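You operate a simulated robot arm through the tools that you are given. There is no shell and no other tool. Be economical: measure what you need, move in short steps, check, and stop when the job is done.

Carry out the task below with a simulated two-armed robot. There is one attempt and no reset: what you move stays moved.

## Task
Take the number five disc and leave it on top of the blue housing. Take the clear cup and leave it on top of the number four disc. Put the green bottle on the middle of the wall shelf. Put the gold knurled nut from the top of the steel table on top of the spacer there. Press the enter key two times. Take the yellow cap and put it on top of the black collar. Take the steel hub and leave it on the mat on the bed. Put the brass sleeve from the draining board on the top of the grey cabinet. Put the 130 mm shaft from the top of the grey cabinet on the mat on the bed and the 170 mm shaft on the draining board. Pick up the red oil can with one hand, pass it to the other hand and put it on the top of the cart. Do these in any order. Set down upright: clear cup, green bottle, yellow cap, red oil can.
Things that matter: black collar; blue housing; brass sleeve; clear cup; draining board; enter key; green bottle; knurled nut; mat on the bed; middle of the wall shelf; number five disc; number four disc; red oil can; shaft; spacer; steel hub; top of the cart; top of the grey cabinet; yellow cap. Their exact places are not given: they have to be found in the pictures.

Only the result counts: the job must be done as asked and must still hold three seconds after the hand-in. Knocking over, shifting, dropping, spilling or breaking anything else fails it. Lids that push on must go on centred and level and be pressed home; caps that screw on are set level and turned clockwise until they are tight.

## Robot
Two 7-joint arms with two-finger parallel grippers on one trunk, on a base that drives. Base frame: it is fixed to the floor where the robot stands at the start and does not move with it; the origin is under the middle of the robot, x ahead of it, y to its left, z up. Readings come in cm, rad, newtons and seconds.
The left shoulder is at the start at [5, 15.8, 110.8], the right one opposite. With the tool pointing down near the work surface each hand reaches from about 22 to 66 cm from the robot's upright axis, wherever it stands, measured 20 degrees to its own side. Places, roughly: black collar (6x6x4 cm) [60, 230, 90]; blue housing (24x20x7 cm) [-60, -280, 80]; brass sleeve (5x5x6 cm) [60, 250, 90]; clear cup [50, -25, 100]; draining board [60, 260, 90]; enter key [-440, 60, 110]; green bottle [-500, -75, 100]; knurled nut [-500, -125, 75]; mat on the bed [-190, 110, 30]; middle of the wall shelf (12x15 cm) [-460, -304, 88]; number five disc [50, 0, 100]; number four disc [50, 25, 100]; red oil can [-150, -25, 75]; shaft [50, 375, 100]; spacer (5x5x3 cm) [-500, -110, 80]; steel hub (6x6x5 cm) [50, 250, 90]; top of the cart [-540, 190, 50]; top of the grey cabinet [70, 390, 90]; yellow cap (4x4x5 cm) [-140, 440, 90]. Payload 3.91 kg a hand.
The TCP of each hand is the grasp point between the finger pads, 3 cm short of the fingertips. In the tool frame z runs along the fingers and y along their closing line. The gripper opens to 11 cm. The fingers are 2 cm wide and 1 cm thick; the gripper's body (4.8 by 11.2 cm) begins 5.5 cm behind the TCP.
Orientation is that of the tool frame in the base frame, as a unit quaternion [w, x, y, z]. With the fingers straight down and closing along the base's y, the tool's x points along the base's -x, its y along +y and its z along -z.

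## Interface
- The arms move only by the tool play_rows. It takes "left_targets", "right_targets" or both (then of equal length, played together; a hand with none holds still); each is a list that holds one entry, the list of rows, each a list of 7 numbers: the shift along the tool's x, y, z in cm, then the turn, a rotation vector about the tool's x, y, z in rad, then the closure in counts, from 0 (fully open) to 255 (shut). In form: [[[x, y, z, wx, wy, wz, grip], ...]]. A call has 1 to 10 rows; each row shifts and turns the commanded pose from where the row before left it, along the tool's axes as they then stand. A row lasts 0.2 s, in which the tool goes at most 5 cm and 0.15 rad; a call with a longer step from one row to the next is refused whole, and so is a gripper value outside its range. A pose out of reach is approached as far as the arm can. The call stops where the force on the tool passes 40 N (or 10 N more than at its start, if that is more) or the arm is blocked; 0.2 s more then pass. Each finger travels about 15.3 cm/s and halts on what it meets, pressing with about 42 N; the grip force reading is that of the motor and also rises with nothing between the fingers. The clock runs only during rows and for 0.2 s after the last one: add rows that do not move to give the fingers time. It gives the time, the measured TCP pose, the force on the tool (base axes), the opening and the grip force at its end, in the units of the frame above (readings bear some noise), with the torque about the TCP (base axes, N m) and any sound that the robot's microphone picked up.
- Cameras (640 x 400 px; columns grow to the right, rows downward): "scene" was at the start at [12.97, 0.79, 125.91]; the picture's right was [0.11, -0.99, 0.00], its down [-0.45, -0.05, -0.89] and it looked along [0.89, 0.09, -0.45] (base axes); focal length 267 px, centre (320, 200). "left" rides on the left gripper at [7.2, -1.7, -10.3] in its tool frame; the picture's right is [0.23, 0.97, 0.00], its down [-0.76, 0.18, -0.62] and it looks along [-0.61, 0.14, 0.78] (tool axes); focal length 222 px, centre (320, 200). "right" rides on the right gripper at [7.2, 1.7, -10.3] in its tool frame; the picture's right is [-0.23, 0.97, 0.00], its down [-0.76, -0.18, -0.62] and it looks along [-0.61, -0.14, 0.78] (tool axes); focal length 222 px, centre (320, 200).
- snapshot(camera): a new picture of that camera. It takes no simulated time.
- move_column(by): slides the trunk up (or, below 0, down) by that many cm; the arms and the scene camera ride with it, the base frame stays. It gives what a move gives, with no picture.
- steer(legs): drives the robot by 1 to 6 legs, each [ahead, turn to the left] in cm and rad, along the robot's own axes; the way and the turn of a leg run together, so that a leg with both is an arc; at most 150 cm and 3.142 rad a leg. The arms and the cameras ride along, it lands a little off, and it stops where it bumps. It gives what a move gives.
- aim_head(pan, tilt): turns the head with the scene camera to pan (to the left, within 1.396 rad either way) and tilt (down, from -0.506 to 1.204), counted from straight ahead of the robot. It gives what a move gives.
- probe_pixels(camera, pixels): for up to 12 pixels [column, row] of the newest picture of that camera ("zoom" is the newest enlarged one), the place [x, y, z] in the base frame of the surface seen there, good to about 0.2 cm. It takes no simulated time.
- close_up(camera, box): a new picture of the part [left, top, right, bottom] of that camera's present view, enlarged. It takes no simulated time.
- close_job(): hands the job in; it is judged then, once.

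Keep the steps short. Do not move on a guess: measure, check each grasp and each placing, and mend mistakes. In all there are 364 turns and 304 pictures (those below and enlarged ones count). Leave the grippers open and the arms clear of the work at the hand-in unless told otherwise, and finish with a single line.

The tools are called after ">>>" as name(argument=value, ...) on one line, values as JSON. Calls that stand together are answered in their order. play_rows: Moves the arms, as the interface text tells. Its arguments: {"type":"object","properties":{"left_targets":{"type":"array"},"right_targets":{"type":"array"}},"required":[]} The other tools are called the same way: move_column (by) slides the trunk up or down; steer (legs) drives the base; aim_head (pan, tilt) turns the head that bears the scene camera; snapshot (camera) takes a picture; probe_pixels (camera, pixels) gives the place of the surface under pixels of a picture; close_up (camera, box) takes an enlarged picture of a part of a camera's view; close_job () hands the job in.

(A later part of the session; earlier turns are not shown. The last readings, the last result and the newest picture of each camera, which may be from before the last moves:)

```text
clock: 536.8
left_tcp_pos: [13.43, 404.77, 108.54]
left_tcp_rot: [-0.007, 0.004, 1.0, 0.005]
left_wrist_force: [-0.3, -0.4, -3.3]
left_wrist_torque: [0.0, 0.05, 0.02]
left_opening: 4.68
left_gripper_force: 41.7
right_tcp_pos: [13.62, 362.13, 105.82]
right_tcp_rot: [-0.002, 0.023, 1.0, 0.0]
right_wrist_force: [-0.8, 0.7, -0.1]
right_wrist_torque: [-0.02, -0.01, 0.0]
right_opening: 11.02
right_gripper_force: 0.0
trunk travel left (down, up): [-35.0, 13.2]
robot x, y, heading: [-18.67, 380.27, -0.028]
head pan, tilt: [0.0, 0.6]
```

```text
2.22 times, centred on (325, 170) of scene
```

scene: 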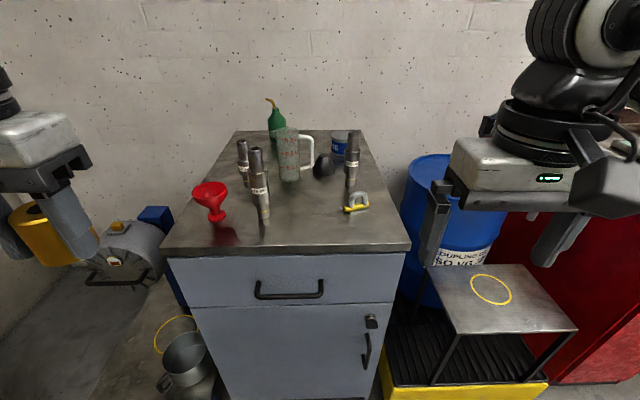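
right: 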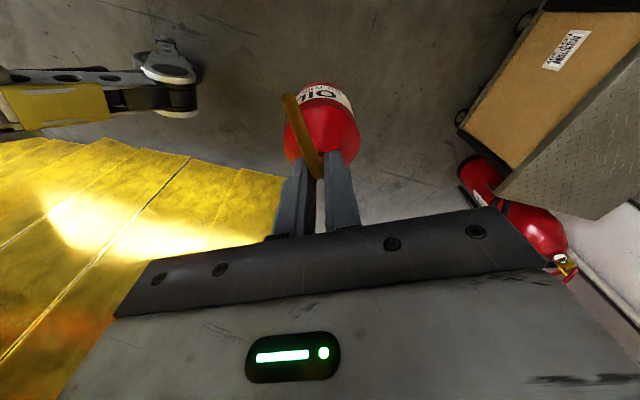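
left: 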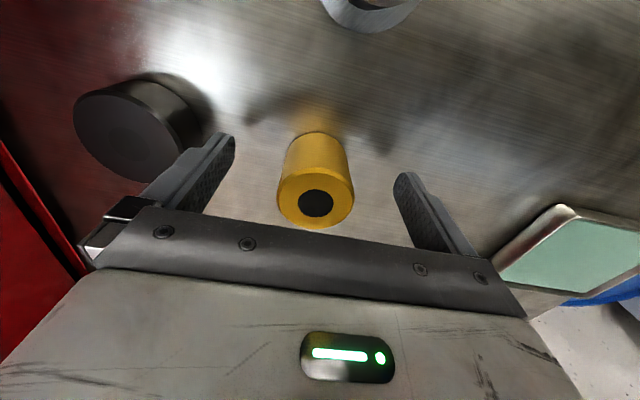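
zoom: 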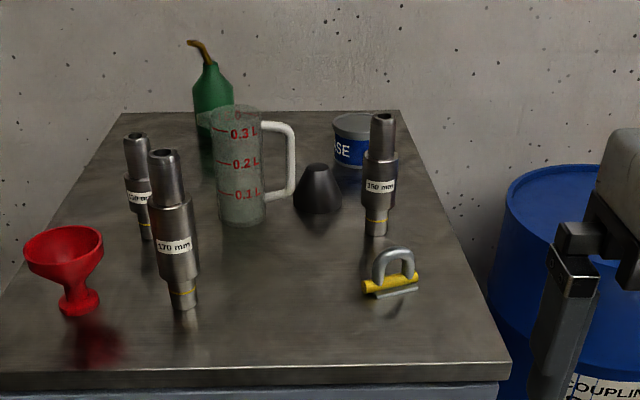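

>>> close_up(camera="scene", box=[230, 130, 280, 230])

>>> close_up(camera="scene", box=[320, 120, 380, 190])

>>> probe_pixels(camera="scene", pixels=[[256, 152], [265, 215], [242, 142], [247, 185], [352, 133], [350, 183], [265, 222], [312, 178], [355, 208], [215, 215], [180, 250], [405, 248]])

```text
4.00 times, centred on (255, 180) of scene
```

zoom: 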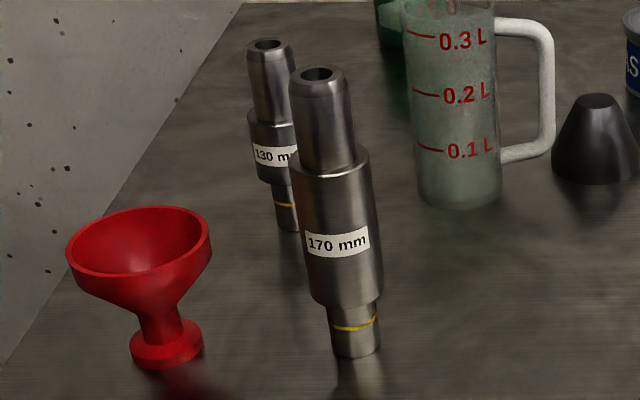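

```text
5.71 times, centred on (350, 155) of scene
```

zoom: 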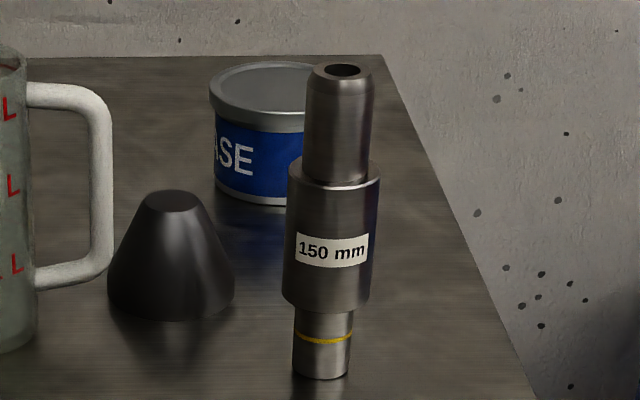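

```text
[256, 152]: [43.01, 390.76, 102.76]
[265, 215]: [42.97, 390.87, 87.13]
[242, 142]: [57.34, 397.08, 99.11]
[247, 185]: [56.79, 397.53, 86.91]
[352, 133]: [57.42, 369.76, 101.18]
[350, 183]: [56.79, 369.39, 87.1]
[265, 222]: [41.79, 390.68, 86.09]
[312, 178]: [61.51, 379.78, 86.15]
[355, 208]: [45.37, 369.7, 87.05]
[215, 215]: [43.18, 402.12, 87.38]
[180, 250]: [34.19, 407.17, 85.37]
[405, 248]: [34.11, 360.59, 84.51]
```

130 mm at (57.5,397.2), 170 mm at (43.8,390.8), 150 mm at (57.5,369.6). The free spot for the sleeve is about (43.5,379.8). Drive 10 closer.

>>> steer(legs=[[10, 0.03]])

>>> play_rows(left_targets=[[[0, -4.5, 0, 0, 0, 0, 200], [0, -4.5, 0, 0, 0, 0, 200], [0, -4.5, 0, 0, 0, 0, 200], [0, -4.5, 0, 0, 0, 0, 200], [0, -4.5, 0, 0, 0, 0, 200], [0, -2, 0, 0, 0, 0, 200], [-4, 0, 0, 0, 0, 0, 200], [-4, 0, 0, 0, 0, 0, 200], [-4, 0, 0, 0, 0, 0, 200], [-4, 0, 0, 0, 0, 0, 200]]])

>>> snapshot(camera="left")

```text
clock: 538.0
left_tcp_pos: [22.67, 405.3, 108.32]
left_tcp_rot: [-0.008, -0.012, 1.0, 0.004]
left_wrist_force: [-0.3, -0.1, -3.6]
left_wrist_torque: [0.01, 0.03, 0.04]
left_opening: 4.67
left_gripper_force: 41.8
right_tcp_pos: [24.11, 362.7, 105.83]
right_tcp_rot: [-0.003, 0.008, 1.0, 0.0]
right_wrist_force: [0.6, -0.1, 0.5]
right_wrist_torque: [0.02, 0.04, 0.02]
right_opening: 11.0
right_gripper_force: 0.1
trunk travel left (down, up): [-35.0, 13.2]
robot x, y, heading: [-8.78, 379.72, -0.0]
head pan, tilt: [0.0, 0.6]
```

```text
clock: 540.2
left_tcp_pos: [39.34, 381.27, 108.02]
left_tcp_rot: [-0.009, -0.011, 1.0, 0.005]
left_wrist_force: [-0.4, 0.4, -4.8]
left_wrist_torque: [0.06, 0.07, -0.04]
left_opening: 4.69
left_gripper_force: 42.0
right_tcp_pos: [24.18, 362.95, 105.7]
right_tcp_rot: [-0.002, 0.007, 1.0, 0.001]
right_wrist_force: [-0.4, -0.3, -0.1]
right_wrist_torque: [0.0, 0.01, 0.01]
right_opening: 11.03
right_gripper_force: 0.1
trunk travel left (down, up): [-35.0, 13.2]
robot x, y, heading: [-8.6, 380.17, 0.003]
head pan, tilt: [0.0, 0.6]
```

```text
129 pictures are left
```

left: 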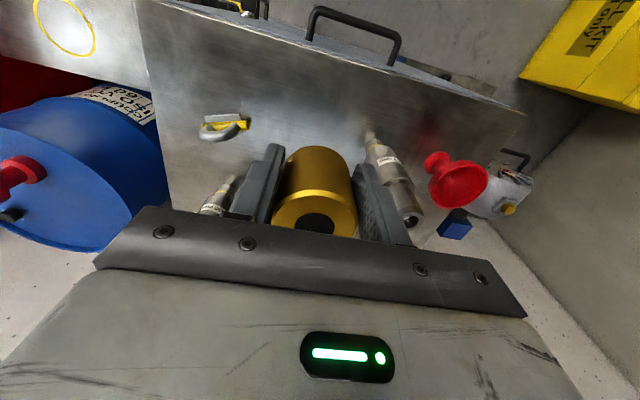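

>>> play_rows(left_targets=[[[-2.2, -1.7, 0, 0, 0, 0, 200], [0, 0, 4, 0, 0, 0, 200], [0, 0, 4, 0, 0, 0, 200], [0, 0, 4, 0, 0, 0, 200], [0, 0, 4, 0, 0, 0, 200], [0, 0, 1.5, 0, 0, 0, 200], [0, 0, 0.4, 0, 0, 0, 200], [0, 0, 0, 0, 0, 0, 200]]])

>>> snapshot(camera="scene")

```text
clock: 542.0
left_tcp_pos: [41.14, 379.68, 89.99]
left_tcp_rot: [-0.008, -0.011, 1.0, 0.005]
left_wrist_force: [0.5, 0.3, -4.1]
left_wrist_torque: [0.04, 0.06, 0.03]
left_opening: 4.68
left_gripper_force: 42.0
right_tcp_pos: [24.03, 362.77, 105.76]
right_tcp_rot: [-0.001, 0.008, 1.0, 0.001]
right_wrist_force: [-0.6, -0.7, 0.0]
right_wrist_torque: [-0.01, 0.02, -0.01]
right_opening: 11.01
right_gripper_force: 0.1
trunk travel left (down, up): [-35.0, 13.2]
robot x, y, heading: [-8.61, 379.94, -0.0]
head pan, tilt: [0.0, 0.6]
```

```text
128 pictures are left
```

scene: 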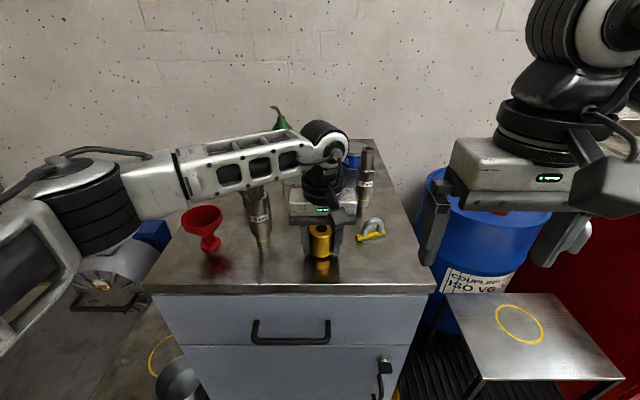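

>>> play_rows(left_targets=[[[0, 0, 0.2, 0, 0, 0, 200], [0, 0, 0.2, 0, 0, 0, 200], [0, 0, 0.1, 0, 0, 0, 200], [0, 0, 0.1, 0, 0, 0, 200], [0, 0, 0, 0, 0, 0, 200]]])

```text
clock: 543.2
left_tcp_pos: [41.14, 379.87, 89.7]
left_tcp_rot: [-0.006, -0.012, 1.0, 0.004]
left_wrist_force: [0.6, 1.4, 10.7]
left_wrist_torque: [0.04, -0.14, 0.03]
left_opening: 4.69
left_gripper_force: 42.4
right_tcp_pos: [23.95, 362.76, 105.64]
right_tcp_rot: [-0.002, 0.008, 1.0, 0.0]
right_wrist_force: [0.4, -0.3, -0.1]
right_wrist_torque: [0.0, 0.02, 0.02]
right_opening: 11.0
right_gripper_force: 0.0
trunk travel left (down, up): [-35.0, 13.2]
robot x, y, heading: [-8.7, 380.38, -0.004]
head pan, tilt: [0.0, 0.6]
```

Contact. Release and rise straight up.

>>> play_rows(left_targets=[[[0, 0, -0.1, 0, 0, 0, 160], [0, 0, 0, 0, 0, 0, 120], [0, 0, 0, 0, 0, 0, 100], [0, 0, -3, 0, 0, 0, 100], [0, 0, -4, 0, 0, 0, 100], [0, 0, -4, 0, 0, 0, 100], [0, 0, -4, 0, 0, 0, 100], [0, 0, -4, 0, 0, 0, 100]]])

>>> snapshot(camera="scene")

>>> snapshot(camera="left")

```text
clock: 545.0
left_tcp_pos: [41.36, 379.41, 108.67]
left_tcp_rot: [-0.008, -0.013, 1.0, 0.006]
left_wrist_force: [-0.3, -0.9, 0.7]
left_wrist_torque: [-0.03, -0.02, -0.01]
left_opening: 6.67
left_gripper_force: 0.1
right_tcp_pos: [23.89, 362.73, 105.76]
right_tcp_rot: [-0.001, 0.008, 1.0, 0.001]
right_wrist_force: [0.5, 0.5, 0.9]
right_wrist_torque: [-0.05, 0.01, -0.01]
right_opening: 11.0
right_gripper_force: 0.0
trunk travel left (down, up): [-35.0, 13.2]
robot x, y, heading: [-8.67, 380.23, -0.001]
head pan, tilt: [0.0, 0.6]
```

```text
127 pictures are left
```

scene: 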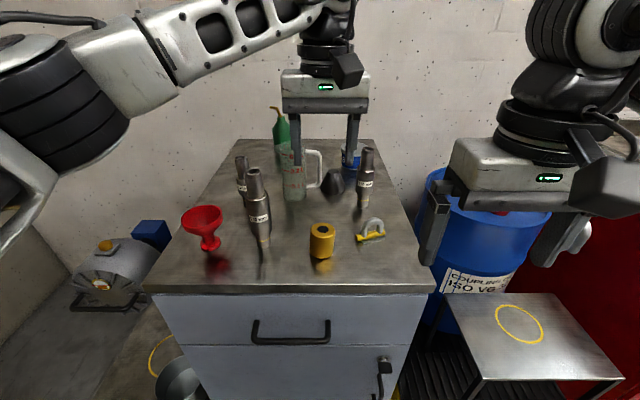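

```text
126 pictures are left
```

left: 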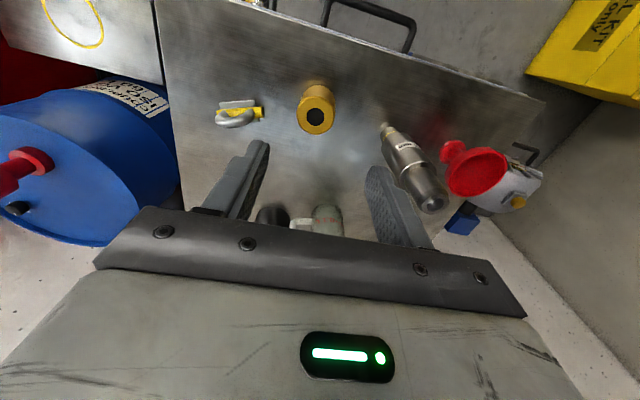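

Sleeve set. Next take the 170 mm with the right hand and the 130 mm with the left. Measure their profiles.

>>> close_up(camera="scene", box=[220, 140, 290, 260])

>>> probe_pixels(camera="scene", pixels=[[253, 172], [254, 180], [256, 192], [258, 198], [260, 215], [262, 226], [264, 240], [239, 160], [240, 170], [242, 185], [245, 200]])

```text
3.33 times, centred on (255, 200) of scene
```

zoom: 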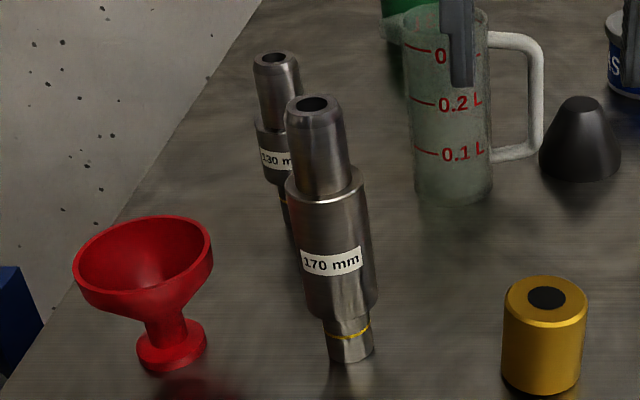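

```text
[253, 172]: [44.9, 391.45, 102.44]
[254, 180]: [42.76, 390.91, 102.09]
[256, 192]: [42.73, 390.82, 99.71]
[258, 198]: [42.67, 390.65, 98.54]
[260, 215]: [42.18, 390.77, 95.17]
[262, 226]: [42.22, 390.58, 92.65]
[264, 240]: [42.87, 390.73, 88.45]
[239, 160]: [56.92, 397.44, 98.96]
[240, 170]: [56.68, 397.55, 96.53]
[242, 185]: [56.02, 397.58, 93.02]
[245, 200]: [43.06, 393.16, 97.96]
```

Neck of the 170: z 97.8–103, centre (44.1,390.8). Move the left hand back, then the right over the 170.

>>> play_rows(left_targets=[[[4, 0, -1, 0, 0, 0, 100], [4, 0, -1, 0, 0, 0, 100], [4, 0, 0, 0, 0, 0, 100], [4, 0, 0, 0, 0, 0, 100], [2, 4, 0, 0, 0, 0, 100], [0, 4.5, 0, 0, 0, 0, 100], [0, 4.5, 0, 0, 0, 0, 100], [0, 4.5, 0, 0, 0, 0, 100], [0, 4.5, 0, 0, 0, 0, 100], [0, 3, 0, 0, 0, 0, 100]]])

>>> play_rows(right_targets=[[[0, 3, -2, 0, 0, 0, 116], [0, 3.5, -2, 0, 0, 0, 116], [-2, 4, 0, 0, 0, 0, 116], [-2, 4, 0, 0, 0, 0, 116], [-2, 4, 0, 0, 0, 0, 116], [-2, 4, 0, 0, 0, 0, 116], [-3, 3.5, 0, 0, 0, 0, 116], [-4, 2, 0, 0, 0, 0, 116], [-4.5, 0, 0, 0, 0, 0, 116]]])

>>> snapshot(camera="right")

```text
clock: 547.2
left_tcp_pos: [22.84, 404.38, 111.0]
left_tcp_rot: [-0.009, -0.012, 1.0, 0.004]
left_wrist_force: [-0.4, -0.1, 1.3]
left_wrist_torque: [0.03, -0.01, 0.03]
left_opening: 6.68
left_gripper_force: 0.1
right_tcp_pos: [24.01, 362.79, 105.72]
right_tcp_rot: [-0.002, 0.008, 1.0, 0.0]
right_wrist_force: [0.3, 0.4, 0.1]
right_wrist_torque: [0.01, 0.01, -0.02]
right_opening: 11.0
right_gripper_force: 0.1
trunk travel left (down, up): [-35.0, 13.2]
robot x, y, heading: [-8.74, 380.17, 0.001]
head pan, tilt: [0.0, 0.6]
```

```text
clock: 549.2
left_tcp_pos: [22.92, 404.13, 111.01]
left_tcp_rot: [-0.008, -0.013, 1.0, 0.005]
left_wrist_force: [0.6, 0.1, 0.5]
left_wrist_torque: [0.0, 0.0, 0.02]
left_opening: 6.69
left_gripper_force: 0.0
right_tcp_pos: [41.46, 390.17, 109.54]
right_tcp_rot: [0.0, 0.007, 1.0, 0.002]
right_wrist_force: [0.1, -0.2, -0.1]
right_wrist_torque: [0.04, 0.03, 0.01]
right_opening: 5.98
right_gripper_force: 0.1
right hand out of reach, approached as far as the arm can: row 9
trunk travel left (down, up): [-35.0, 13.2]
robot x, y, heading: [-8.71, 380.65, 0.002]
head pan, tilt: [0.0, 0.6]
```

```text
124 pictures are left
```

right: 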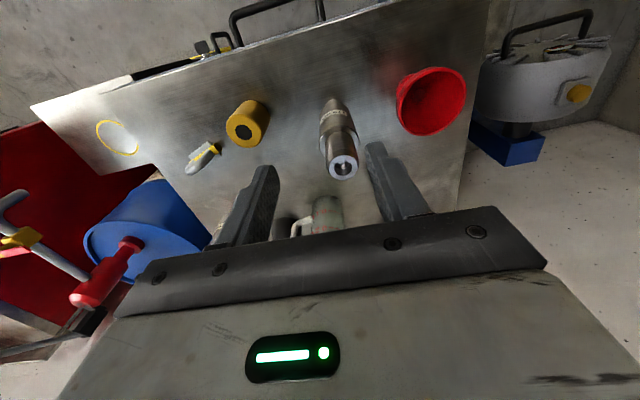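

Drive 3 cm nearer.

>>> steer(legs=[[3, 0]])

>>> play_rows(right_targets=[[[0.6, 1.2, 1, 0, 0, 0, 116], [0, 0, 0, 0, 0, 0, 116]]])

>>> snapshot(camera="right")

```text
clock: 550.0
left_tcp_pos: [25.88, 404.23, 110.92]
left_tcp_rot: [-0.009, -0.013, 1.0, 0.004]
left_wrist_force: [1.3, -0.2, -0.1]
left_wrist_torque: [0.0, -0.03, -0.02]
left_opening: 6.69
left_gripper_force: 0.1
right_tcp_pos: [44.49, 390.18, 109.38]
right_tcp_rot: [-0.002, 0.008, 1.0, 0.001]
right_wrist_force: [0.0, 0.0, 0.2]
right_wrist_torque: [-0.01, 0.02, 0.0]
right_opening: 6.01
right_gripper_force: 0.1
trunk travel left (down, up): [-35.0, 13.2]
robot x, y, heading: [-6.08, 380.3, 0.002]
head pan, tilt: [0.0, 0.6]
```

```text
clock: 550.6
left_tcp_pos: [25.89, 404.19, 111.02]
left_tcp_rot: [-0.008, -0.012, 1.0, 0.005]
left_wrist_force: [-0.5, -0.1, -0.6]
left_wrist_torque: [0.01, -0.01, 0.01]
left_opening: 6.7
left_gripper_force: 0.1
right_tcp_pos: [43.81, 391.41, 108.49]
right_tcp_rot: [0.0, 0.008, 1.0, 0.002]
right_wrist_force: [-0.7, -0.7, -0.7]
right_wrist_torque: [0.0, -0.04, 0.02]
right_opening: 6.02
right_gripper_force: 0.0
trunk travel left (down, up): [-35.0, 13.2]
robot x, y, heading: [-5.89, 380.22, 0.002]
head pan, tilt: [0.0, 0.6]
```

```text
123 pictures are left
```

right: 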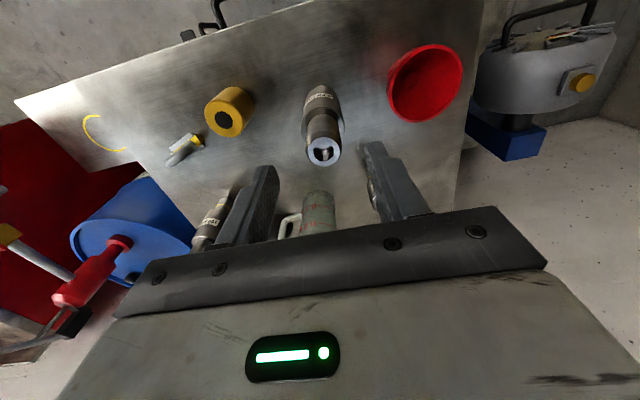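

Aligned. Descend 7.4 and close on the neck.

>>> play_rows(right_targets=[[[0, 0.1, 3, 0, 0, 0, 116], [0, 0, 3, 0, 0, 0, 116], [0, 0, 1.4, 0, 0, 0, 116], [0, 0, 0, 0, 0, 0, 160], [0, 0, 0, 0, 0, 0, 200], [0, 0, 0, 0, 0, 0, 220], [0, 0, 0, 0, 0, 0, 220]]])

```text
clock: 552.2
left_tcp_pos: [25.86, 404.26, 110.97]
left_tcp_rot: [-0.009, -0.011, 1.0, 0.004]
left_wrist_force: [0.5, 0.3, -0.2]
left_wrist_torque: [-0.02, 0.02, 0.0]
left_opening: 6.69
left_gripper_force: 0.0
right_tcp_pos: [43.88, 391.52, 101.11]
right_tcp_rot: [-0.001, 0.007, 1.0, 0.001]
right_wrist_force: [0.1, 1.9, -0.5]
right_wrist_torque: [0.22, -0.02, -0.01]
right_opening: 4.1
right_gripper_force: 42.0
trunk travel left (down, up): [-35.0, 13.2]
robot x, y, heading: [-5.75, 380.07, 0.001]
head pan, tilt: [0.0, 0.6]
```

Gripped (4.1 cm). Lift.

>>> play_rows(right_targets=[[[0, 0, -1, 0, 0, 0, 220], [0, 0, -3, 0, 0, 0, 220], [0.3, 0, -4, 0, 0, 0, 220], [0.7, 0, -4, 0, 0, 0, 220], [0, 0, 0, 0, 0, 0, 220]]])

>>> snapshot(camera="scene")

```text
clock: 553.4
left_tcp_pos: [25.95, 404.2, 111.05]
left_tcp_rot: [-0.009, -0.012, 1.0, 0.005]
left_wrist_force: [0.6, 0.2, -0.3]
left_wrist_torque: [-0.03, 0.01, 0.01]
left_opening: 6.7
left_gripper_force: 0.2
right_tcp_pos: [42.4, 390.96, 112.86]
right_tcp_rot: [-0.001, 0.008, 1.0, 0.001]
right_wrist_force: [0.2, -0.4, -9.8]
right_wrist_torque: [0.02, 0.02, 0.02]
right_opening: 4.13
right_gripper_force: 42.0
right hand out of reach, approached as far as the arm can: row 4
trunk travel left (down, up): [-35.0, 13.2]
robot x, y, heading: [-5.76, 380.11, -0.005]
head pan, tilt: [0.0, 0.6]
```

```text
122 pictures are left
```

scene: 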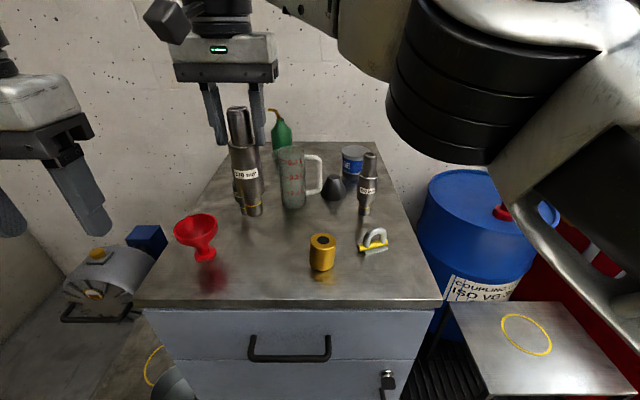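

Carry it back to the right side.

>>> play_rows(right_targets=[[[1, -4, 0, 0, 0, 0, 220], [1.5, -4, 0, 0, 0, 0, 220], [2, -4, 0, 0, 0, 0, 220], [3, -3.5, 0, 0, 0, 0, 220], [3, -3.5, 0, 0, 0, 0, 220], [3, -3.5, 0, 0, 0, 0, 220], [3, -3, 0, 0, 0, 0, 220], [0, 0, 0, 0, 0, 0, 220]]])

>>> snapshot(camera="scene")

```text
clock: 555.2
left_tcp_pos: [25.98, 404.26, 111.07]
left_tcp_rot: [-0.009, -0.012, 1.0, 0.005]
left_wrist_force: [-1.2, -0.1, -0.5]
left_wrist_torque: [0.01, 0.01, 0.02]
left_opening: 6.7
left_gripper_force: 0.0
right_tcp_pos: [25.32, 365.68, 112.88]
right_tcp_rot: [-0.002, 0.009, 1.0, 0.001]
right_wrist_force: [-0.2, -0.3, -9.2]
right_wrist_torque: [-0.04, 0.04, 0.03]
right_opening: 4.1
right_gripper_force: 41.7
trunk travel left (down, up): [-35.0, 13.2]
robot x, y, heading: [-6.14, 380.11, 0.003]
head pan, tilt: [0.0, 0.6]
```

```text
121 pictures are left
```

scene: 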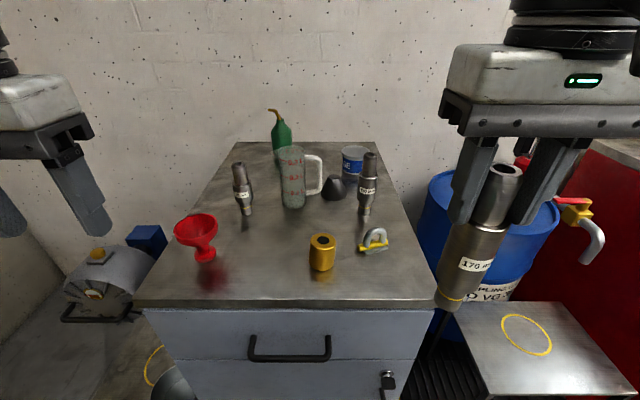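

Now left hand to the 130 mm: drive 4 closer and move above it.

>>> steer(legs=[[4, 0]])

>>> play_rows(left_targets=[[[-4.1, -1, 0, 0, 0, 0, 100], [-4.1, -1, 0, 0, 0, 0, 100], [-4.1, -1, 0, 0, 0, 0, 100], [-4.1, -1, 0.5, 0, 0, 0, 100], [-4.1, -1, 0.5, 0, 0, 0, 100], [-4.1, -1, 1, 0, 0, 0, 100], [-3.5, -0.9, 1, 0, 0, 0, 100]]])

>>> snapshot(camera="left")

```text
clock: 556.1
left_tcp_pos: [29.88, 404.17, 110.92]
left_tcp_rot: [-0.009, -0.011, 1.0, 0.005]
left_wrist_force: [0.7, 0.5, 0.8]
left_wrist_torque: [0.02, 0.02, 0.03]
left_opening: 6.67
left_gripper_force: 0.1
right_tcp_pos: [29.37, 365.64, 112.72]
right_tcp_rot: [-0.002, 0.009, 1.0, 0.001]
right_wrist_force: [0.7, 0.2, -10.4]
right_wrist_torque: [0.0, 0.06, -0.03]
right_opening: 4.16
right_gripper_force: 42.2
trunk travel left (down, up): [-35.0, 13.2]
robot x, y, heading: [-1.52, 379.58, 0.001]
head pan, tilt: [0.0, 0.6]
```

```text
clock: 557.7
left_tcp_pos: [58.13, 398.02, 107.49]
left_tcp_rot: [-0.008, -0.011, 1.0, 0.006]
left_wrist_force: [0.0, -0.5, 0.9]
left_wrist_torque: [0.0, 0.0, 0.01]
left_opening: 6.7
left_gripper_force: 0.0
right_tcp_pos: [29.33, 365.61, 112.9]
right_tcp_rot: [-0.002, 0.008, 1.0, 0.001]
right_wrist_force: [-0.6, 0.0, -10.0]
right_wrist_torque: [0.03, 0.05, 0.01]
right_opening: 4.12
right_gripper_force: 42.2
trunk travel left (down, up): [-35.0, 13.2]
robot x, y, heading: [-1.91, 380.18, 0.001]
head pan, tilt: [0.0, 0.6]
```

```text
120 pictures are left
```

left: 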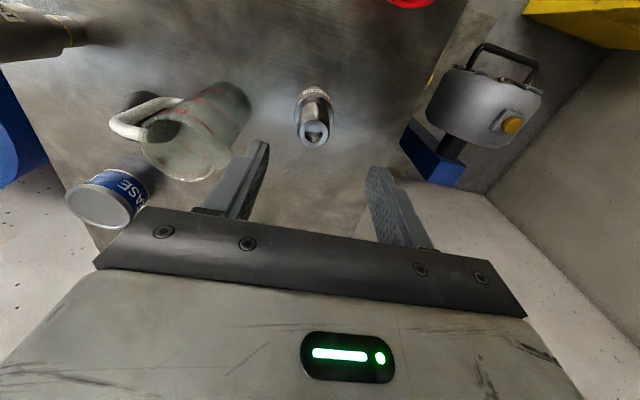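

Aligned. Descend 9.7 and close.

>>> play_rows(left_targets=[[[0, -0.3, 3.5, 0, 0, 0, 100], [0, 0, 3.5, 0, 0, 0, 100], [0, 0, 2.6, 0, 0, 0, 100], [0, 0, 0, 0, 0, 0, 150], [0, 0, 0, 0, 0, 0, 190], [0, 0, 0, 0, 0, 0, 215], [0, 0, 0, 0, 0, 0, 215]]])

>>> snapshot(camera="left")

```text
clock: 559.3
left_tcp_pos: [57.87, 397.85, 97.71]
left_tcp_rot: [-0.008, -0.012, 1.0, 0.006]
left_wrist_force: [0.3, -2.2, 0.1]
left_wrist_torque: [-0.39, 0.0, 0.04]
left_opening: 2.81
left_gripper_force: 42.4
right_tcp_pos: [29.42, 365.62, 112.87]
right_tcp_rot: [-0.001, 0.008, 1.0, 0.001]
right_wrist_force: [0.3, -0.1, -10.2]
right_wrist_torque: [-0.03, 0.04, -0.04]
right_opening: 4.15
right_gripper_force: 41.8
trunk travel left (down, up): [-35.0, 13.2]
robot x, y, heading: [-2.07, 380.11, 0.003]
head pan, tilt: [0.0, 0.6]
```

```text
119 pictures are left
```

left: 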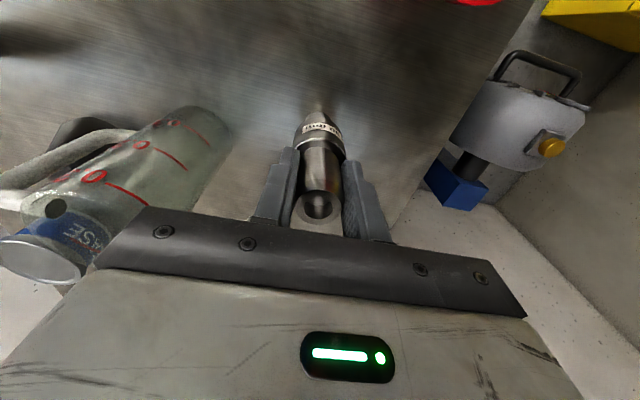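

Gripped. Lift and withdraw.

>>> play_rows(left_targets=[[[0, 0, -1, 0, 0, 0, 215], [0, 0, -3.5, 0, 0, 0, 215], [0.3, 0, -4, 0, 0, 0, 215], [1, 0, -4, 0, 0, 0, 215], [4, 1, -1, 0, 0, 0, 215], [4, 1, 0, 0, 0, 0, 215], [4, 1, 0, 0, 0, 0, 215], [4, 1, 0, 0, 0, 0, 215], [4, 1, 0, 0, 0, 0, 215], [4, 1, 0, 0, 0, 0, 215]]])

>>> snapshot(camera="scene")

```text
clock: 561.5
left_tcp_pos: [32.57, 403.25, 111.93]
left_tcp_rot: [-0.008, -0.012, 1.0, 0.005]
left_wrist_force: [-0.1, 0.2, -6.3]
left_wrist_torque: [-0.02, 0.04, 0.03]
left_opening: 2.78
left_gripper_force: 42.0
right_tcp_pos: [29.21, 365.72, 112.82]
right_tcp_rot: [-0.002, 0.008, 1.0, 0.001]
right_wrist_force: [-0.3, 0.9, -10.8]
right_wrist_torque: [0.02, 0.05, -0.03]
right_opening: 4.09
right_gripper_force: 42.3
trunk travel left (down, up): [-35.0, 13.2]
robot x, y, heading: [-1.87, 380.19, -0.003]
head pan, tilt: [0.0, 0.6]
```

```text
118 pictures are left
```

scene: 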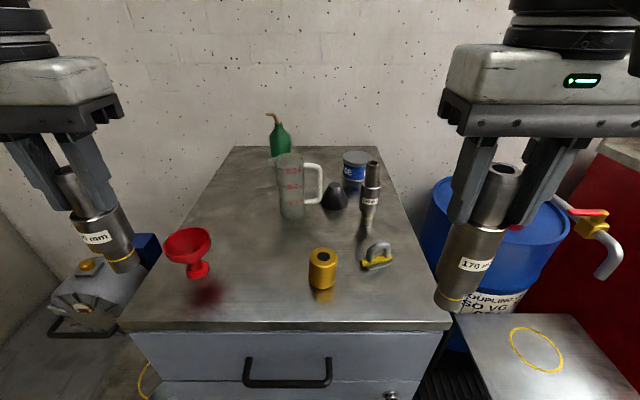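

Both shafts held. Drive back to the draining board.

>>> steer(legs=[[-45, 0], [0, -1.57], [135, 0], [0, 1.57]])

```text
clock: 578.2
left_tcp_pos: [-11.32, 267.71, 111.85]
left_tcp_rot: [-0.008, -0.012, 1.0, 0.005]
left_wrist_force: [0.3, 0.1, -6.5]
left_wrist_torque: [-0.01, 0.02, -0.02]
left_opening: 2.78
left_gripper_force: 42.3
right_tcp_pos: [-14.74, 230.31, 112.8]
right_tcp_rot: [-0.002, 0.009, 1.0, 0.001]
right_wrist_force: [0.4, -0.3, -9.7]
right_wrist_torque: [-0.02, 0.07, 0.0]
right_opening: 4.09
right_gripper_force: 42.2
trunk travel left (down, up): [-35.0, 13.2]
robot x, y, heading: [-45.72, 244.84, -0.002]
head pan, tilt: [0.0, 0.6]
```

>>> steer(legs=[[43, 0]])

>>> aim_head(pan=0.0, tilt=0.7)

>>> snapshot(camera="scene")

```text
clock: 580.8
left_tcp_pos: [32.0, 267.53, 111.9]
left_tcp_rot: [-0.008, -0.011, 1.0, 0.006]
left_wrist_force: [-0.3, 1.1, -6.8]
left_wrist_torque: [0.0, 0.04, 0.02]
left_opening: 2.78
left_gripper_force: 41.9
right_tcp_pos: [28.49, 230.06, 112.8]
right_tcp_rot: [-0.003, 0.011, 1.0, 0.002]
right_wrist_force: [-0.6, 0.1, -9.6]
right_wrist_torque: [0.04, 0.06, 0.02]
right_opening: 4.09
right_gripper_force: 41.6
trunk travel left (down, up): [-35.0, 13.2]
robot x, y, heading: [-2.81, 244.83, -0.005]
head pan, tilt: [0.0, 0.6]
```

```text
clock: 581.5
left_tcp_pos: [31.94, 267.43, 111.82]
left_tcp_rot: [-0.008, -0.01, 1.0, 0.005]
left_wrist_force: [-0.3, -0.1, -7.3]
left_wrist_torque: [-0.04, 0.07, 0.01]
left_opening: 2.78
left_gripper_force: 42.1
right_tcp_pos: [28.33, 230.06, 112.83]
right_tcp_rot: [-0.002, 0.01, 1.0, 0.001]
right_wrist_force: [-0.7, 0.2, -9.9]
right_wrist_torque: [0.04, 0.07, -0.04]
right_opening: 4.08
right_gripper_force: 42.2
trunk travel left (down, up): [-35.0, 13.2]
robot x, y, heading: [-2.52, 244.06, -0.007]
head pan, tilt: [0.0, 0.7]
```

```text
117 pictures are left
```

scene: 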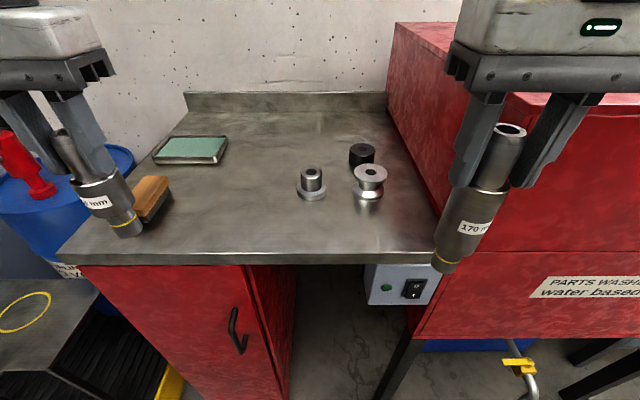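

Move the 170 above (43.5,240) and lower.

>>> play_rows(right_targets=[[[-3.8, 2.5, 0, 0, 0, 0, 220], [-3.8, 2.5, 0, 0, 0, 0, 220], [-3.8, 2.5, 0, 0, 0, 0, 220], [-3.8, 2.4, 0, 0, 0, 0, 220], [0, 0, 3, 0, 0, 0, 220], [0, 0, 3, 0, 0, 0, 220], [0, 0, 0.7, 0, 0, 0, 220], [0, 0, 0, 0, 0, 0, 220]]])

>>> close_up(camera="scene", box=[230, 100, 430, 280])

```text
clock: 583.3
left_tcp_pos: [31.9, 267.47, 111.69]
left_tcp_rot: [-0.009, -0.01, 1.0, 0.005]
left_wrist_force: [1.0, -0.1, -6.9]
left_wrist_torque: [-0.02, 0.08, -0.01]
left_opening: 2.79
left_gripper_force: 42.2
right_tcp_pos: [43.77, 239.76, 106.03]
right_tcp_rot: [-0.002, 0.01, 1.0, 0.001]
right_wrist_force: [-0.5, 0.4, -9.8]
right_wrist_torque: [-0.02, 0.1, -0.01]
right_opening: 4.1
right_gripper_force: 42.0
trunk travel left (down, up): [-35.0, 13.2]
robot x, y, heading: [-2.93, 244.96, -0.005]
head pan, tilt: [0.0, 0.7]
```

```text
2.22 times, centred on (330, 190) of scene
```

zoom: 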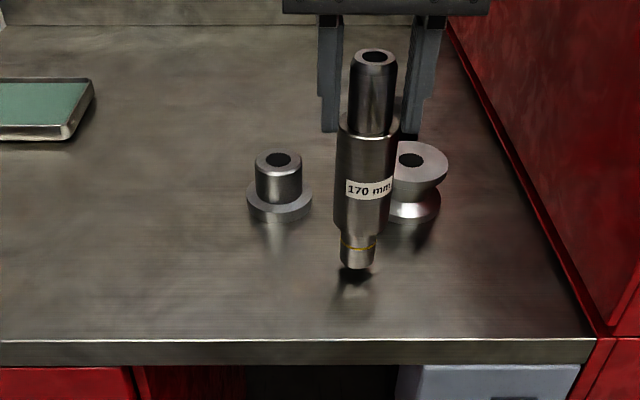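

>>> play_rows(right_targets=[[[0, 0, 0.4, 0, 0, 0, 220], [0, 0, 0.2, 0, 0, 0, 220], [0, 0, 0.1, 0, 0, 0, 220], [0, 0, 0.1, 0, 0, 0, 220], [0, 0, 0, 0, 0, 0, 220]]])

```text
clock: 584.5
left_tcp_pos: [31.88, 267.56, 111.83]
left_tcp_rot: [-0.009, -0.011, 1.0, 0.005]
left_wrist_force: [-0.5, 0.3, -6.7]
left_wrist_torque: [0.02, 0.03, -0.04]
left_opening: 2.77
left_gripper_force: 42.1
right_tcp_pos: [43.82, 239.76, 105.3]
right_tcp_rot: [-0.001, 0.01, 1.0, 0.001]
right_wrist_force: [-0.8, -0.2, -9.9]
right_wrist_torque: [-0.03, 0.03, 0.01]
right_opening: 4.11
right_gripper_force: 42.4
trunk travel left (down, up): [-35.0, 13.2]
robot x, y, heading: [-2.68, 244.64, -0.003]
head pan, tilt: [0.0, 0.7]
```

>>> play_rows(right_targets=[[[0, 0, 0.1, 0, 0, 0, 220], [0, 0, 0.1, 0, 0, 0, 220], [0, 0, 0.1, 0, 0, 0, 220], [0, 0, 0, 0, 0, 0, 220]]])

```text
clock: 585.5
left_tcp_pos: [31.96, 267.37, 111.88]
left_tcp_rot: [-0.009, -0.01, 1.0, 0.005]
left_wrist_force: [-0.2, 0.3, -6.6]
left_wrist_torque: [-0.03, 0.03, 0.01]
left_opening: 2.78
left_gripper_force: 42.0
right_tcp_pos: [43.64, 239.72, 105.17]
right_tcp_rot: [-0.001, 0.011, 1.0, 0.001]
right_wrist_force: [-0.8, -1.2, 1.3]
right_wrist_torque: [-0.3, -0.01, -0.02]
right_opening: 4.1
right_gripper_force: 42.4
trunk travel left (down, up): [-35.0, 13.2]
robot x, y, heading: [-2.61, 244.45, -0.002]
head pan, tilt: [0.0, 0.7]
```

Contact (net 11 N). Open gently and rise.

>>> play_rows(right_targets=[[[0, 0, 0, 0, 0, 0, 150], [0, 0, 0, 0, 0, 0, 130], [0, 0, 0, 0, 0, 0, 110], [0, 0, 0, 0, 0, 0, 90], [0, 0, -2, 0, 0, 0, 90], [0, 0, -3, 0, 0, 0, 90], [1, 0, -3.5, 0, 0, 0, 60], [3, 0, 0, 0, 0, 0, 0]]])

>>> close_up(camera="scene", box=[230, 100, 430, 280])

```text
clock: 587.3
left_tcp_pos: [31.81, 267.56, 111.83]
left_tcp_rot: [-0.007, -0.01, 1.0, 0.005]
left_wrist_force: [0.7, 0.1, -6.9]
left_wrist_torque: [0.01, 0.04, 0.02]
left_opening: 2.79
left_gripper_force: 42.1
right_tcp_pos: [39.71, 239.73, 113.64]
right_tcp_rot: [-0.001, 0.01, 1.0, 0.001]
right_wrist_force: [0.1, 0.7, 0.2]
right_wrist_torque: [0.02, -0.02, 0.02]
right_opening: 10.97
right_gripper_force: 0.0
trunk travel left (down, up): [-35.0, 13.2]
robot x, y, heading: [-2.56, 244.7, -0.003]
head pan, tilt: [0.0, 0.7]
```

```text
2.22 times, centred on (330, 190) of scene
```

zoom: 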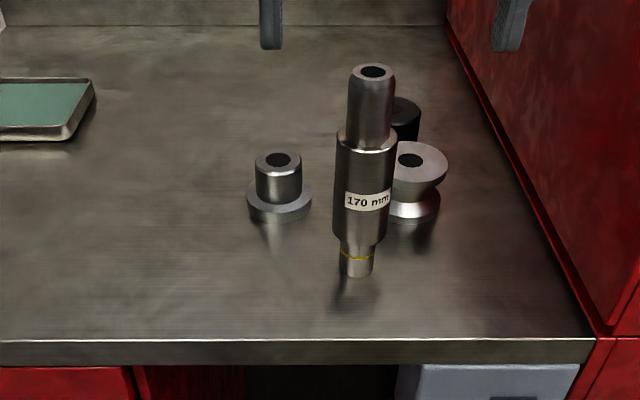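

It stands, but it would be in the right forearm's way for the hub and collar. Move it to the free area behind-left (56,256). Drive closer and regrasp.

>>> steer(legs=[[6.5, 0]])

>>> snapshot(camera="right")

```text
clock: 588.3
left_tcp_pos: [38.41, 267.43, 111.74]
left_tcp_rot: [-0.009, -0.01, 1.0, 0.006]
left_wrist_force: [0.6, 0.2, -6.4]
left_wrist_torque: [0.02, 0.05, -0.04]
left_opening: 2.78
left_gripper_force: 41.8
right_tcp_pos: [46.12, 239.68, 113.57]
right_tcp_rot: [-0.002, 0.01, 1.0, 0.001]
right_wrist_force: [0.1, 0.7, -1.1]
right_wrist_torque: [0.02, -0.01, -0.01]
right_opening: 10.98
right_gripper_force: 0.1
trunk travel left (down, up): [-35.0, 13.2]
robot x, y, heading: [3.82, 244.56, -0.006]
head pan, tilt: [0.0, 0.7]
```

```text
114 pictures are left
```

right: 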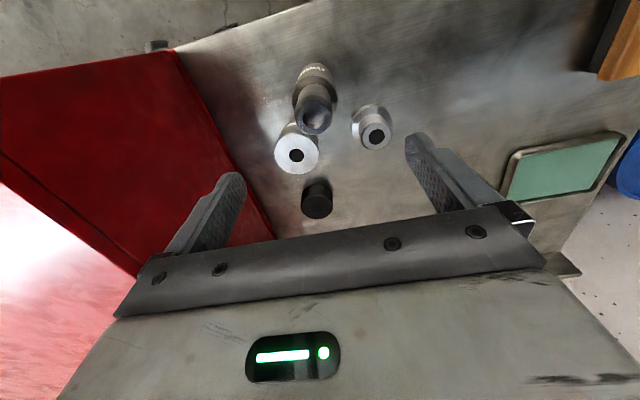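

>>> play_rows(right_targets=[[[2.35, 0, 0, 0, 0, 0, 90], [0, 0, 4, 0, 0, 0, 90], [0, 0, 4, 0, 0, 0, 90], [0, 0, 0.4, 0, 0, 0, 90], [0, 0, 0, 0, 0, 0, 140], [0, 0, 0, 0, 0, 0, 190], [0, 0, 0, 0, 0, 0, 220], [0, 0, 0, 0, 0, 0, 220]]])

```text
clock: 589.4
left_tcp_pos: [37.71, 268.53, 111.49]
left_tcp_rot: [-0.005, -0.01, 1.0, -0.001]
left_wrist_force: [-0.6, 0.3, -7.3]
left_wrist_torque: [0.0, 0.05, 0.02]
left_opening: 2.79
left_gripper_force: 42.4
right_tcp_pos: [43.36, 241.31, 110.85]
right_tcp_rot: [0.081, 0.002, 0.997, -0.005]
right_wrist_force: [0.0, 0.5, -0.5]
right_wrist_torque: [0.02, 0.01, 0.01]
right_opening: 4.93
right_gripper_force: 0.1
trunk travel left (down, up): [-35.0, 13.2]
robot x, y, heading: [4.13, 244.61, -0.004]
head pan, tilt: [0.0, 0.7]
stopped in row 5 (right hand): the arm was blocked; the commanded pose is now the measured one
```

Blocked and tilted — look.

>>> snapshot(camera="scene")

>>> snapshot(camera="right")

```text
113 pictures are left
```

scene: 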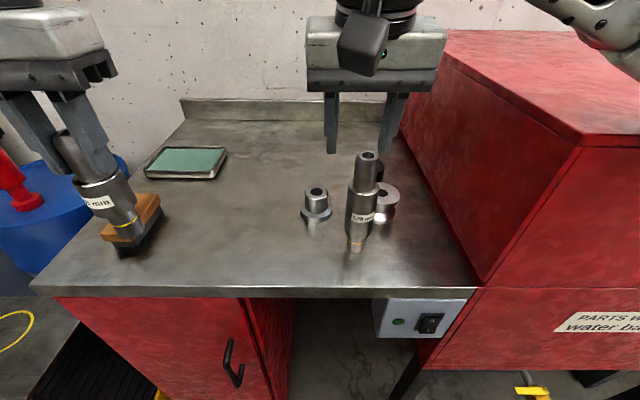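

```text
112 pictures are left
```

right: 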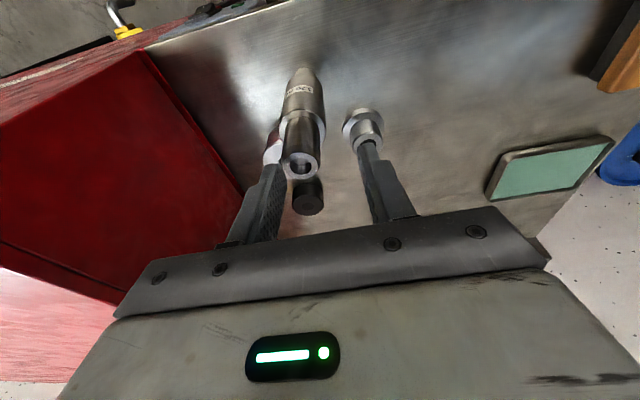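

The right elbow seems to touch the washer at this robot position. Raise, level the hand, and back the robot 8 cm.

>>> play_rows(right_targets=[[[0, 0, -3, 0, 0, 0, 60], [0, 0, -1, 0, 0.14, 0, 60], [0, 0, 0, 0, 0.02, 0, 60]]])

>>> steer(legs=[[-7, 0]])

>>> snapshot(camera="scene")

>>> snapshot(camera="right")

```text
clock: 590.2
left_tcp_pos: [38.44, 267.41, 111.77]
left_tcp_rot: [-0.009, -0.01, 1.0, 0.005]
left_wrist_force: [-0.7, -0.1, -7.2]
left_wrist_torque: [0.02, 0.06, 0.03]
left_opening: 2.76
left_gripper_force: 42.0
right_tcp_pos: [43.61, 239.92, 113.78]
right_tcp_rot: [-0.015, 0.007, 1.0, 0.003]
right_wrist_force: [-0.3, -1.1, -0.2]
right_wrist_torque: [0.01, 0.01, 0.01]
right_opening: 8.42
right_gripper_force: 0.0
trunk travel left (down, up): [-35.0, 13.2]
robot x, y, heading: [3.71, 245.03, -0.005]
head pan, tilt: [0.0, 0.7]
```

```text
clock: 591.2
left_tcp_pos: [31.36, 267.51, 111.93]
left_tcp_rot: [-0.007, -0.01, 1.0, 0.006]
left_wrist_force: [-0.6, 0.4, -7.0]
left_wrist_torque: [-0.03, 0.05, -0.01]
left_opening: 2.77
left_gripper_force: 42.4
right_tcp_pos: [36.48, 240.16, 113.95]
right_tcp_rot: [-0.013, 0.006, 1.0, 0.002]
right_wrist_force: [0.2, -0.4, 0.2]
right_wrist_torque: [-0.01, -0.02, 0.0]
right_opening: 8.41
right_gripper_force: 0.1
trunk travel left (down, up): [-35.0, 13.2]
robot x, y, heading: [-3.29, 244.46, -0.005]
head pan, tilt: [0.0, 0.7]
```

```text
111 pictures are left
```

scene: 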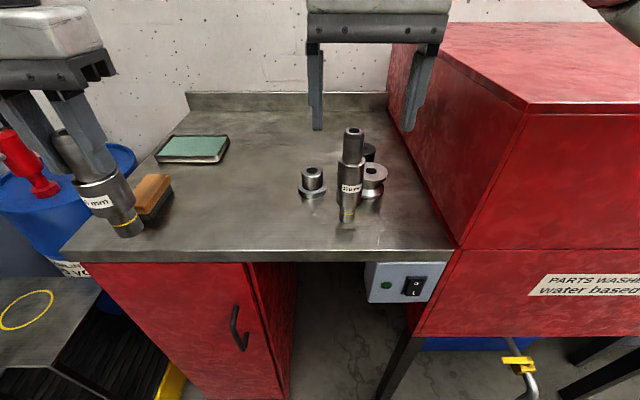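

```text
110 pictures are left
```

right: 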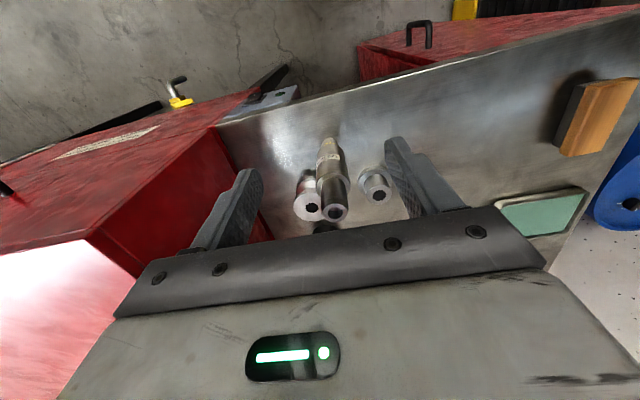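

>>> probe_pixels(camera="scene", pixels=[[530, 110], [580, 103], [450, 40], [470, 250], [560, 60], [347, 133], [347, 222], [363, 145], [372, 152]])

```text
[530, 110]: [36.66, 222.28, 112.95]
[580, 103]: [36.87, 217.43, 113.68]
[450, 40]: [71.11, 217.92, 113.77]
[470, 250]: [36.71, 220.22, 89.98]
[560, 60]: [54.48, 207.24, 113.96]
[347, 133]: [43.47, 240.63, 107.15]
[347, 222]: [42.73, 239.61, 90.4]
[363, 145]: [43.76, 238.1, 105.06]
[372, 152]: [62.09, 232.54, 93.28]
```

Everything still stands. I'll leave the 170 there, and do the collar/hub later with the left hand. Now take the 130 mm to the mat on the lathe bed: drive to (-133,153) facing west.

>>> steer(legs=[[-45, 0], [0, -1.35], [80, 0], [0, -1.67], [50, 0]])

>>> aim_head(pan=0.15, tilt=0.6)

>>> snapshot(camera="scene")

```text
clock: 594.0
left_tcp_pos: [-12.17, 267.63, 111.77]
left_tcp_rot: [-0.009, -0.012, 1.0, 0.005]
left_wrist_force: [0.2, -0.4, -7.3]
left_wrist_torque: [0.0, 0.07, 0.01]
left_opening: 2.75
left_gripper_force: 41.9
right_tcp_pos: [-6.73, 240.38, 113.98]
right_tcp_rot: [-0.013, 0.005, 1.0, 0.002]
right_wrist_force: [-0.3, -0.2, 0.0]
right_wrist_torque: [0.03, -0.01, -0.03]
right_opening: 8.43
right_gripper_force: 0.0
trunk travel left (down, up): [-35.0, 13.2]
robot x, y, heading: [-47.05, 244.9, 0.002]
head pan, tilt: [0.0, 0.7]
stopped in leg 1: the robot was blocked; the commanded pose is now the measured one
```

```text
clock: 594.6
left_tcp_pos: [-12.2, 267.65, 111.85]
left_tcp_rot: [-0.009, -0.011, 1.0, 0.006]
left_wrist_force: [-0.2, -0.2, -6.5]
left_wrist_torque: [0.01, 0.07, 0.0]
left_opening: 2.76
left_gripper_force: 42.0
right_tcp_pos: [-7.02, 240.28, 113.86]
right_tcp_rot: [-0.014, 0.004, 1.0, 0.001]
right_wrist_force: [-0.8, 0.1, 0.5]
right_wrist_torque: [0.04, 0.0, -0.01]
right_opening: 8.43
right_gripper_force: 0.1
trunk travel left (down, up): [-35.0, 13.2]
robot x, y, heading: [-46.63, 244.97, -0.001]
head pan, tilt: [0.15, 0.6]
```

```text
109 pictures are left
```

scene: 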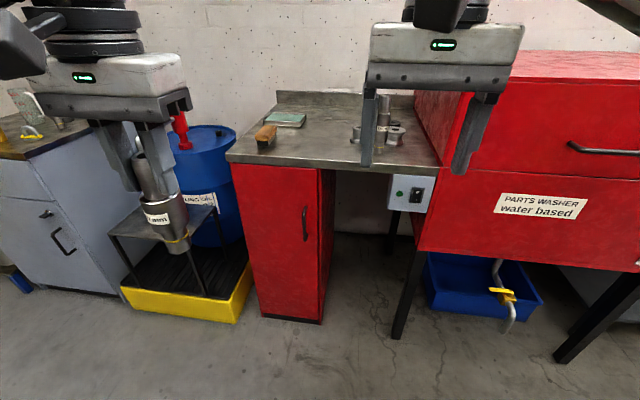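

Touched the trolley behind. Move forward a little, then continue.

>>> steer(legs=[[6, 0], [0, -1.45], [80, 0], [0, -1.57]])

>>> aim_head(pan=0.0, tilt=0.6)

>>> snapshot(camera="scene")

```text
clock: 606.9
left_tcp_pos: [-64.34, 138.79, 111.9]
left_tcp_rot: [0.004, 0.998, 0.063, 0.009]
left_wrist_force: [-0.1, 0.6, -7.6]
left_wrist_torque: [-0.02, -0.02, -0.03]
left_opening: 2.76
left_gripper_force: 42.3
right_tcp_pos: [-72.42, 165.61, 113.92]
right_tcp_rot: [0.001, 0.999, 0.049, 0.013]
right_wrist_force: [0.9, 0.4, -0.7]
right_wrist_torque: [0.01, 0.0, 0.02]
right_opening: 8.43
right_gripper_force: 0.1
trunk travel left (down, up): [-35.0, 13.2]
robot x, y, heading: [-32.61, 164.73, -3.037]
head pan, tilt: [0.15, 0.6]
```

```text
clock: 607.6
left_tcp_pos: [-64.24, 138.76, 111.76]
left_tcp_rot: [0.006, 0.998, 0.064, 0.009]
left_wrist_force: [-0.2, -0.4, -6.5]
left_wrist_torque: [0.0, -0.06, 0.02]
left_opening: 2.73
left_gripper_force: 41.9
right_tcp_pos: [-72.39, 165.54, 114.05]
right_tcp_rot: [0.0, 0.999, 0.049, 0.013]
right_wrist_force: [0.0, 0.2, 0.6]
right_wrist_torque: [0.04, 0.03, -0.01]
right_opening: 8.42
right_gripper_force: 0.0
trunk travel left (down, up): [-35.0, 13.2]
robot x, y, heading: [-32.11, 165.31, -3.031]
head pan, tilt: [0.0, 0.6]
```

```text
108 pictures are left
```

scene: 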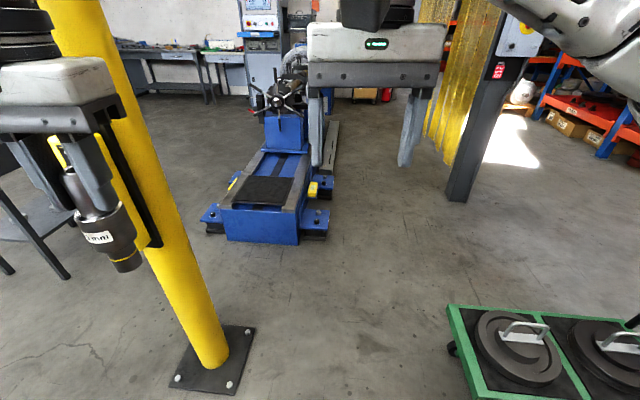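

Measure the mat, bed end, feet and trolley.

>>> probe_pixels(camera="scene", pixels=[[262, 180], [288, 180], [240, 202], [285, 205], [230, 240], [297, 243], [320, 230], [210, 222], [450, 308], [478, 395], [315, 190], [262, 210]])

>>> close_up(camera="scene", box=[190, 130, 350, 250])

```text
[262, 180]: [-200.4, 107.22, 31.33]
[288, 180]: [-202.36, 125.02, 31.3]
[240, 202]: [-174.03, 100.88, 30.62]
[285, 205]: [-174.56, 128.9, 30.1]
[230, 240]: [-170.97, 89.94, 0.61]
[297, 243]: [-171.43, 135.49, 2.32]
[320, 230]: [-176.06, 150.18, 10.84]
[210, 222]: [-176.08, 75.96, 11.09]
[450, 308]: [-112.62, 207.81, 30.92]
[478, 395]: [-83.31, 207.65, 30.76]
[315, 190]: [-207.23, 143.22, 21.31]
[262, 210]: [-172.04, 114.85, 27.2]
```

```text
3.33 times, centred on (270, 190) of scene
```

zoom: 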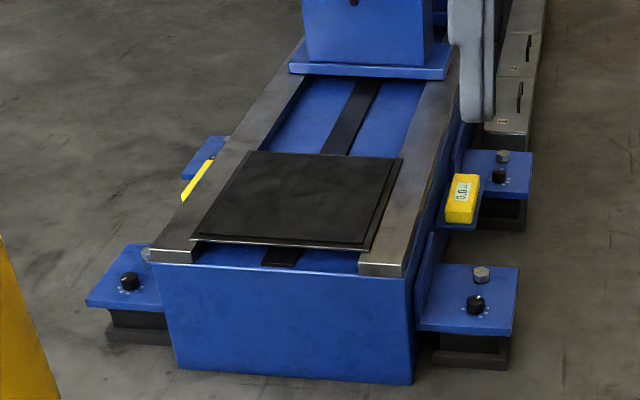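

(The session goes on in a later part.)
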